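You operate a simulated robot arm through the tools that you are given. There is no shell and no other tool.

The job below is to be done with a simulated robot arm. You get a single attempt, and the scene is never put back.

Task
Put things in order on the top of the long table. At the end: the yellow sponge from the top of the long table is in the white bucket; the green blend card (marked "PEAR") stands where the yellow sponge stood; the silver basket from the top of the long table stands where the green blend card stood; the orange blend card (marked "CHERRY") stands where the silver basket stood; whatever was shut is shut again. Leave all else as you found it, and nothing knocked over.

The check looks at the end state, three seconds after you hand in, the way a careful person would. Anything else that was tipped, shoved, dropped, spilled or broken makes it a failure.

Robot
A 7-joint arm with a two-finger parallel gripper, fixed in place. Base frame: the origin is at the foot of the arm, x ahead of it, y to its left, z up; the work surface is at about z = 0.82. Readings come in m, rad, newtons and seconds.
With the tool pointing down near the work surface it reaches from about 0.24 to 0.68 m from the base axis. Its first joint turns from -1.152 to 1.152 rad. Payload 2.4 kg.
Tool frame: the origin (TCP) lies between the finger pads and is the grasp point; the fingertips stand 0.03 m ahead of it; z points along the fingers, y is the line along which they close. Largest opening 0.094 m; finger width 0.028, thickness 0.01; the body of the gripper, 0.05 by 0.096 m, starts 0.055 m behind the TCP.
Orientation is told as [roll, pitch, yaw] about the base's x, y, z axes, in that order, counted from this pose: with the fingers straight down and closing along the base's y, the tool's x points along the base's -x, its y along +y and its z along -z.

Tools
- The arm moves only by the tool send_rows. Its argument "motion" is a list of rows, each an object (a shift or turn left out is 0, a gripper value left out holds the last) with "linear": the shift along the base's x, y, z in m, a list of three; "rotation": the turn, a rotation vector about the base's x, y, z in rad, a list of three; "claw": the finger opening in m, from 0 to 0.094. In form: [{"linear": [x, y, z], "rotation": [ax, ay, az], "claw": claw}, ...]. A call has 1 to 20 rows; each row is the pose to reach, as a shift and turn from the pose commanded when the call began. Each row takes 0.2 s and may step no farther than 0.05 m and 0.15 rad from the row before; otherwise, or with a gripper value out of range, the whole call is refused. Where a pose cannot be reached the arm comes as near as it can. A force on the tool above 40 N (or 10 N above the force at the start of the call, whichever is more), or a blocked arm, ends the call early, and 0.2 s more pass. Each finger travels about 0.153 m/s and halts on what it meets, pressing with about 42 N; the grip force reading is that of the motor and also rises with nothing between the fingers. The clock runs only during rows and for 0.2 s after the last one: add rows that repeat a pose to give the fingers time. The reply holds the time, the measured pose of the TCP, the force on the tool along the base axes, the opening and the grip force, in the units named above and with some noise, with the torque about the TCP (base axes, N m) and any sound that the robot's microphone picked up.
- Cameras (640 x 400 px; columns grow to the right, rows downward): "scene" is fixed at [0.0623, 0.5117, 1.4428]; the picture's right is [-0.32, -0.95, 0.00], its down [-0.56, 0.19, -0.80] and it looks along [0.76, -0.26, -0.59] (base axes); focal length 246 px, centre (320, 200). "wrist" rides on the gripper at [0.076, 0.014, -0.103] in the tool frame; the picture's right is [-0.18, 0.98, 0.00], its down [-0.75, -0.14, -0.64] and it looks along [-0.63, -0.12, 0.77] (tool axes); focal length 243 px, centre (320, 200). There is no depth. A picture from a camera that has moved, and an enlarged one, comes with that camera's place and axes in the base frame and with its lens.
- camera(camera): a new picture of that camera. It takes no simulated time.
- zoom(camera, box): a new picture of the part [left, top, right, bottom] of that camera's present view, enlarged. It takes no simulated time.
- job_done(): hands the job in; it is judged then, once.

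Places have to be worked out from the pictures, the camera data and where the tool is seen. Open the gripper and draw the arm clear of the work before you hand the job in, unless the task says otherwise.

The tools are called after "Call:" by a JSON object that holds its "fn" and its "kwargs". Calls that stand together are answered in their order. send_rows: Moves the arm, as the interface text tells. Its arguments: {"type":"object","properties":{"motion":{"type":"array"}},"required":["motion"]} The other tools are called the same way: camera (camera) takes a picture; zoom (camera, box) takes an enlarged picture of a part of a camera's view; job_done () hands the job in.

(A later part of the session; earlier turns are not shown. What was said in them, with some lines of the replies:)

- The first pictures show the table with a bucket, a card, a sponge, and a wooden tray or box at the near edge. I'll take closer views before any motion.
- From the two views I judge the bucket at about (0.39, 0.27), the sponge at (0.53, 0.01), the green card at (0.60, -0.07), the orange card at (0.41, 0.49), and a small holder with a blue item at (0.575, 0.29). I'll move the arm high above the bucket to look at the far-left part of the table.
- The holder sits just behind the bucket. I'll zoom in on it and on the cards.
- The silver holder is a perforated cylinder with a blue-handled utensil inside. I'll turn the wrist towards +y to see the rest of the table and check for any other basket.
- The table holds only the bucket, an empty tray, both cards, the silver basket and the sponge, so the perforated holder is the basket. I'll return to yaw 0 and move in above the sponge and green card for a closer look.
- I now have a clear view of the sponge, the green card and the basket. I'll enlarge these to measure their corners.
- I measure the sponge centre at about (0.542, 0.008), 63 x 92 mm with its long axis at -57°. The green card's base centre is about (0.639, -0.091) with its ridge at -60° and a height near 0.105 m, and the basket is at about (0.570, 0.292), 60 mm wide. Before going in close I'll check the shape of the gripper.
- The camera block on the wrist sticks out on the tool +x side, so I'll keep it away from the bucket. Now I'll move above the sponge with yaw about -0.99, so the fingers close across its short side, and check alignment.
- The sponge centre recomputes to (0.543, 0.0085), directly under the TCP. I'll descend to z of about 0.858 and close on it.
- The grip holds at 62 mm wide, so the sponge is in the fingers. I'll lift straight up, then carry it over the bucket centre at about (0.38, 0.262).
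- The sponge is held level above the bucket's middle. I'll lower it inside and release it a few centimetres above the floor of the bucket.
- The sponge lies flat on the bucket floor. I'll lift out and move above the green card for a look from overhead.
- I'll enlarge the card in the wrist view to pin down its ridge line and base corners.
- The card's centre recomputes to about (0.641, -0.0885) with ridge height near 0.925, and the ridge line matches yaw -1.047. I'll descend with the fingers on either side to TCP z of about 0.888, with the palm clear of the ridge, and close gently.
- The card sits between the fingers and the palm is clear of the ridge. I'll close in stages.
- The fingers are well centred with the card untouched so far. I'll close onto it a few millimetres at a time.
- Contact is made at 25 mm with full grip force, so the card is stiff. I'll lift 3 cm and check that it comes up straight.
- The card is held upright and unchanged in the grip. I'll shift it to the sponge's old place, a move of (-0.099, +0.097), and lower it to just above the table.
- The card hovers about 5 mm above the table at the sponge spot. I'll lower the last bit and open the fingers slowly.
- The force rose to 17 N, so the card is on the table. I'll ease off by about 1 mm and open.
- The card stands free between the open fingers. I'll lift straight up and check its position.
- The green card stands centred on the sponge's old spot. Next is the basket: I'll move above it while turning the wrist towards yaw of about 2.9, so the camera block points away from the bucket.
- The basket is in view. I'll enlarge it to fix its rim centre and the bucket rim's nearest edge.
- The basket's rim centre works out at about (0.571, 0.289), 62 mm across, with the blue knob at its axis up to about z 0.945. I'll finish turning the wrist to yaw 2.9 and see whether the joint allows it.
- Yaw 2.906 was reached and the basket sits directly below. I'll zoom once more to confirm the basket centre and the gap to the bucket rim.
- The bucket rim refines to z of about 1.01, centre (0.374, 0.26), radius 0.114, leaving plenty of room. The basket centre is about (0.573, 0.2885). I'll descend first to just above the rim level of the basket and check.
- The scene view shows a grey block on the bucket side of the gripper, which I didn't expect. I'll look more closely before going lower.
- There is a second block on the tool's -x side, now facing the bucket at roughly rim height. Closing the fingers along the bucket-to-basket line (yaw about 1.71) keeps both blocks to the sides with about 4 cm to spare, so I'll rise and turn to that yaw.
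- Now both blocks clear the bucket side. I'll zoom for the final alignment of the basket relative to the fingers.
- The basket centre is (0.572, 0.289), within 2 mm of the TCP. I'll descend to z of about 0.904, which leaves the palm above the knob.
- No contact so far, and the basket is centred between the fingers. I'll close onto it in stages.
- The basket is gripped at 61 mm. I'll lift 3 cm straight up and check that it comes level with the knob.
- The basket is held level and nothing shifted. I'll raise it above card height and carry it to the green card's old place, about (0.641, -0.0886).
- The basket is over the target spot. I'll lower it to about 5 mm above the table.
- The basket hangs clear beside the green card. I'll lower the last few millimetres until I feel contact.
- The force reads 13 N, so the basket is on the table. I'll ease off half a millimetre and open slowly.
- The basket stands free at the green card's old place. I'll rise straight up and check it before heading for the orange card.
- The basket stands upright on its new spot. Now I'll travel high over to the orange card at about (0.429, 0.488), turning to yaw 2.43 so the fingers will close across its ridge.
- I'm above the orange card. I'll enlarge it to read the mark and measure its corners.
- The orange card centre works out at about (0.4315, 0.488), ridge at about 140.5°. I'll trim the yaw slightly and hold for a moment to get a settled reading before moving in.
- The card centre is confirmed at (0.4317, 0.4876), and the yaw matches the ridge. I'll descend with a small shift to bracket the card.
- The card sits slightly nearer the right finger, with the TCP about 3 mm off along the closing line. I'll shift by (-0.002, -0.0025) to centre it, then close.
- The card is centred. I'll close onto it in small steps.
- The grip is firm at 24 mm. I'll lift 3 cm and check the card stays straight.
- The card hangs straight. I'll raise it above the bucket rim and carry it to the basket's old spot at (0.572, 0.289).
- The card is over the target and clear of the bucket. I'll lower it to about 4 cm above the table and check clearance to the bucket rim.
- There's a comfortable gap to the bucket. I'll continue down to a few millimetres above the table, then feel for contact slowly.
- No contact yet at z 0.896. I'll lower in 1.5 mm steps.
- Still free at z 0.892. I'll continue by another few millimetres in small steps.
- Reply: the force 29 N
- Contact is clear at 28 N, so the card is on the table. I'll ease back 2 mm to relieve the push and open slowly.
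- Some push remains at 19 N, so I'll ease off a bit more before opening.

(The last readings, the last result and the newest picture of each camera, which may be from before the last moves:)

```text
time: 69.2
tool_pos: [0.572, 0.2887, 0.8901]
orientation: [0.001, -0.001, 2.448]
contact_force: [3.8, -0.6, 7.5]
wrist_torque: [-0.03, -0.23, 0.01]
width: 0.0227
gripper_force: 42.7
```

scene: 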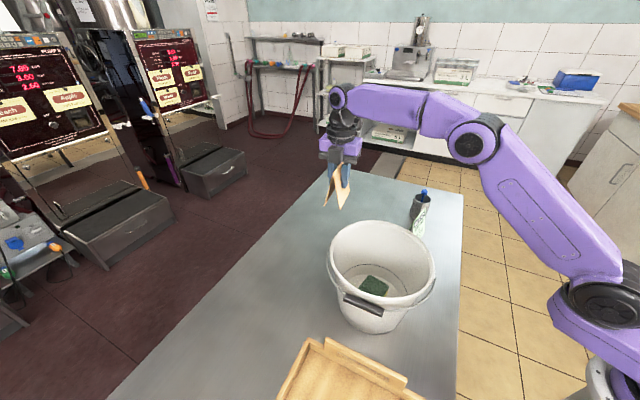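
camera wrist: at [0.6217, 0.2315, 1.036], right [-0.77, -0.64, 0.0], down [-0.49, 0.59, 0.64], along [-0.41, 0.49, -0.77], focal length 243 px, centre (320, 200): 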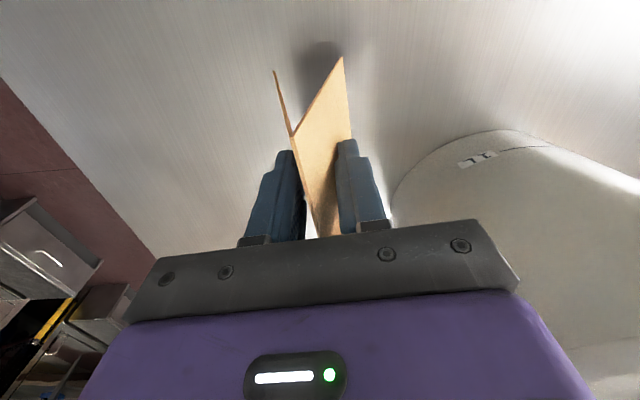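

The force is down to about 7 N with the card still resting on the table. Now I'll open the fingers gradually.

Call:
{"fn": "send_rows", "kwargs": {"motion": [{"claw": 0.026}, {"claw": 0.032}, {"claw": 0.045}, {"claw": 0.065}, {"claw": 0.085}, {"claw": 0.085}]}}

Call:
{"fn": "camera", "kwargs": {"camera": "wrist"}}

Call:
{"fn": "zoom", "kwargs": {"camera": "scene", "box": [290, 150, 418, 270]}}

```text
time: 70.6
tool_pos: [0.5718, 0.2892, 0.8919]
orientation: [0.001, -0.002, 2.451]
contact_force: [-0.6, -0.1, 0.5]
wrist_torque: [0.0, -0.01, 0.0]
width: 0.0849
gripper_force: 0.1
```

```text
taken
camera wrist: at [0.621, 0.2303, 0.9945], right [-0.77, -0.64, 0.0], down [-0.49, 0.59, 0.64], along [-0.41, 0.49, -0.77], focal length 243 px, centre (320, 200)
```

wrist: 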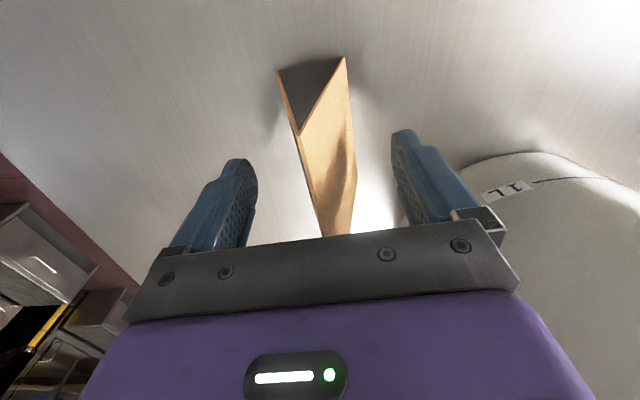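

```text
3.33 times, centred on (354, 210) of scene
camera zoom: at [0.0623, 0.5117, 1.4428], right [-0.32, -0.95, 0.0], down [-0.56, 0.19, -0.8], along [0.76, -0.26, -0.59], focal length 819 px, centre (207, 167)
```

zoom: 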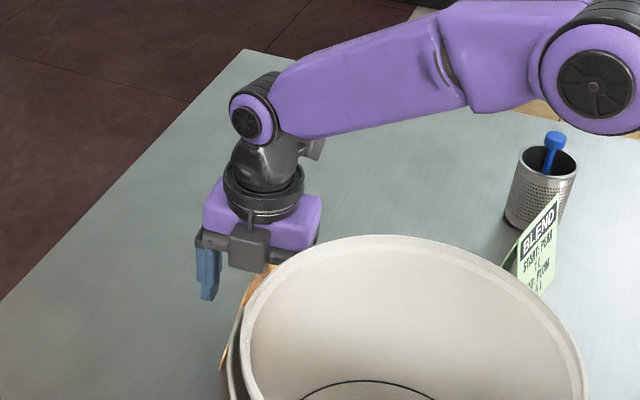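

The card stands free with both fingers clear of it. I'll rise straight up and verify.

Call:
{"fn": "send_rows", "kwargs": {"motion": [{"linear": [0, 0, 0.015]}, {"linear": [0, 0, 0.04]}, {"linear": [0, 0, 0.08]}, {"linear": [0, 0, 0.12]}, {"linear": [0, 0, 0.16]}, {"linear": [0, 0, 0.2]}, {"linear": [0, 0, 0.2]}]}}

Call:
{"fn": "camera", "kwargs": {"camera": "wrist"}}

Call:
{"fn": "zoom", "kwargs": {"camera": "wrist", "box": [256, 10, 384, 150]}}

Call:
{"fn": "camera", "kwargs": {"camera": "scene"}}

```text
time: 72.2
tool_pos: [0.5707, 0.2887, 1.0911]
orientation: [0.001, -0.001, 2.451]
contact_force: [0.6, -0.3, -0.2]
wrist_torque: [-0.03, 0.01, -0.01]
width: 0.0851
gripper_force: 0.0
```

```text
taken
camera wrist: at [0.6204, 0.2313, 1.1943], right [-0.77, -0.64, 0.0], down [-0.49, 0.59, 0.64], along [-0.41, 0.49, -0.77], focal length 243 px, centre (320, 200)
```

wrist: 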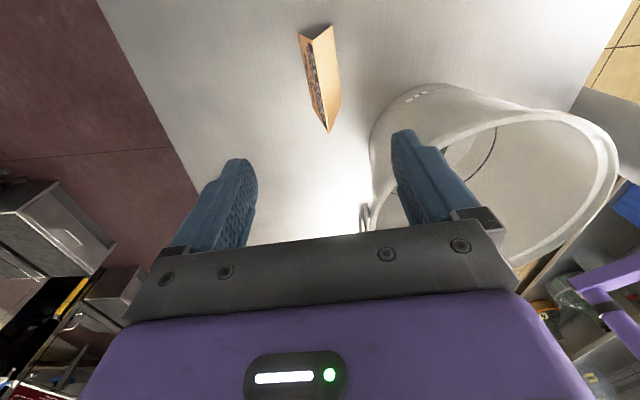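

```text
2.86 times, centred on (320, 80) of wrist
camera zoom: at [0.6204, 0.2313, 1.1943], right [-0.77, -0.64, 0.0], down [-0.49, 0.59, 0.64], along [-0.41, 0.49, -0.77], focal length 693 px, centre (320, 543)
```

zoom: 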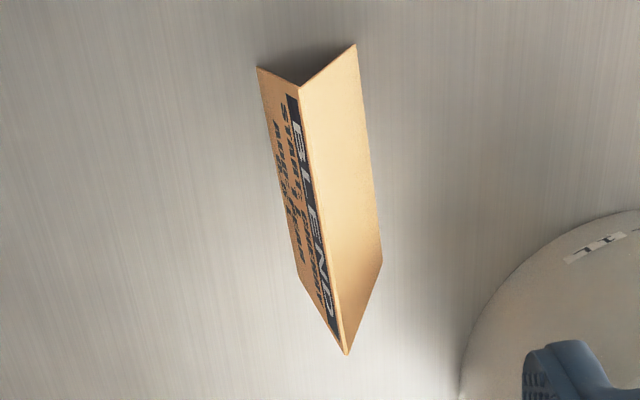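

```text
taken
```

scene: 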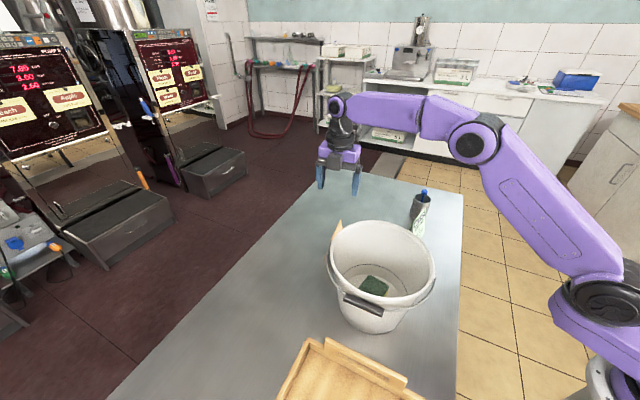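

The orange card's base centre measures (0.570, 0.289), within 2 mm of the basket's old spot, and it stands upright. I'll draw the arm up and back to about its starting place, clear of everything, with the gripper open.

Call:
{"fn": "send_rows", "kwargs": {"motion": [{"linear": [0, 0, 0.04], "claw": 0.094}, {"linear": [0, 0, 0.08], "rotation": [0, 0, -0.13]}, {"linear": [0, 0, 0.12], "rotation": [0, 0, -0.26]}, {"linear": [-0.013, -0.01, 0.145], "rotation": [0, 0, -0.39]}, {"linear": [-0.026, -0.02, 0.145], "rotation": [0, 0, -0.52]}, {"linear": [-0.039, -0.03, 0.145], "rotation": [0, 0, -0.65]}, {"linear": [-0.052, -0.04, 0.145], "rotation": [0, 0, -0.78]}, {"linear": [-0.065, -0.05, 0.145], "rotation": [0, 0, -0.91]}, {"linear": [-0.078, -0.06, 0.145], "rotation": [0, 0, -1.04]}, {"linear": [-0.091, -0.07, 0.145], "rotation": [0, 0, -1.17]}, {"linear": [-0.104, -0.08, 0.145], "rotation": [0, 0, -1.3]}, {"linear": [-0.117, -0.09, 0.145], "rotation": [0, 0, -1.43]}, {"linear": [-0.13, -0.1, 0.145], "rotation": [0, 0, -1.56]}, {"linear": [-0.143, -0.11, 0.145], "rotation": [0, 0, -1.69]}, {"linear": [-0.156, -0.12, 0.145], "rotation": [0, 0, -1.82]}, {"linear": [-0.169, -0.13, 0.145], "rotation": [0, 0, -1.95]}, {"linear": [-0.175, -0.135, 0.145], "rotation": [0, 0, -2.08]}, {"linear": [-0.175, -0.135, 0.145], "rotation": [0, 0, -2.21]}, {"linear": [-0.175, -0.135, 0.145], "rotation": [0, 0, -2.34]}, {"linear": [-0.175, -0.135, 0.145], "rotation": [0, 0, -2.45]}]}}

Call:
{"fn": "camera", "kwargs": {"camera": "wrist"}}

Call:
{"fn": "camera", "kwargs": {"camera": "scene"}}

Call:
{"fn": "zoom", "kwargs": {"camera": "scene", "box": [250, 160, 490, 400]}}

```text
time: 76.4
tool_pos: [0.397, 0.1531, 1.2366]
orientation: [0.002, -0.001, -0.002]
contact_force: [-0.7, 0.1, 0.1]
wrist_torque: [0.0, 0.02, 0.0]
width: 0.0937
gripper_force: 0.1
out of reach, approached as far as the arm can: row 2, 3, 4, 5
```

```text
taken
camera wrist: at [0.3201, 0.1685, 1.3395], right [0.19, 0.98, 0.0], down [0.75, -0.14, 0.64], along [0.63, -0.12, -0.77], focal length 243 px, centre (320, 200)
```

wrist: 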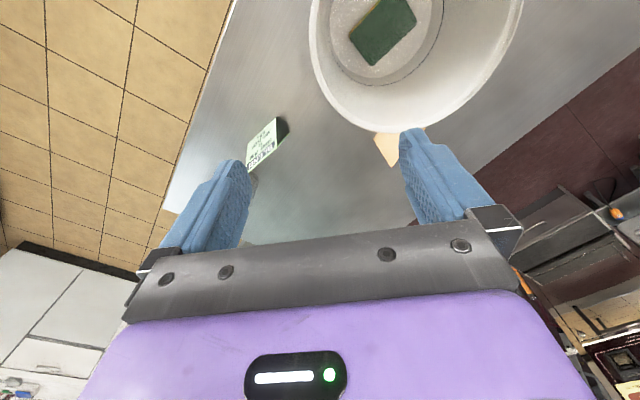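

```text
taken
```

scene: 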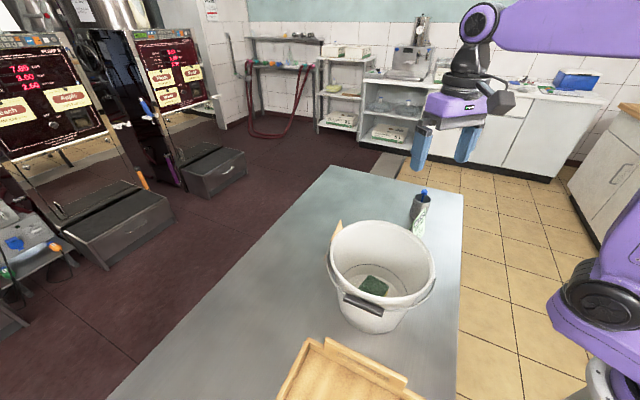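

```text
1.67 times, centred on (370, 280) of scene
camera zoom: at [0.0623, 0.5117, 1.4428], right [-0.32, -0.95, 0.0], down [-0.56, 0.19, -0.8], along [0.76, -0.26, -0.59], focal length 410 px, centre (237, 67)
```

zoom: 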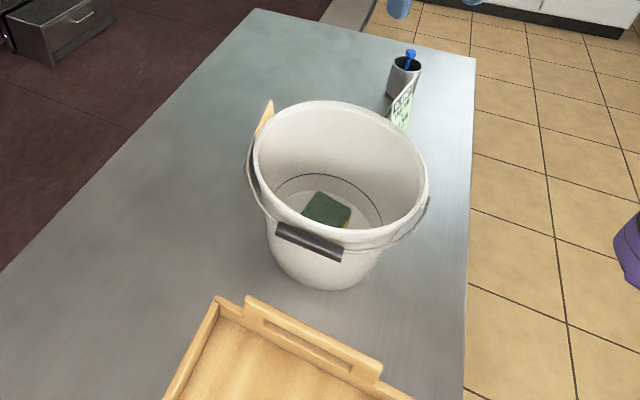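

All four items are in their places: the sponge lies in the bucket, the green card stands on the sponge's spot, the basket stands on the green card's spot, and the orange card stands on the basket's spot. The bucket and tray are unmoved, nothing was opened, and the arm is clear with the gripper open, so I'm handing the job in.

Call:
{"fn": "job_done", "kwargs": {}}

```text
The job is handed in.
```

I've handed the job in with all four moves made. I haven't seen the check's result. The last pictures showed nothing tipped and the bucket and wooden tray where they were.

- **Yellow sponge:** it lies flat on the floor of the white bucket.
- **Green "PEAR" card:** it stands upright on the sponge's old spot, within a few millimetres.
- **Silver basket:** it stands upright on the green card's old spot, with its blue knob still in place.
- **Orange "CHERRY" card:** it stands upright on the basket's old spot, within about 2 mm. I couldn't read "CHERRY" in the pictures, but it is the only orange card I saw on the table.

Nothing was opened, so there was nothing to shut again. The arm is back near its starting position with the gripper open.
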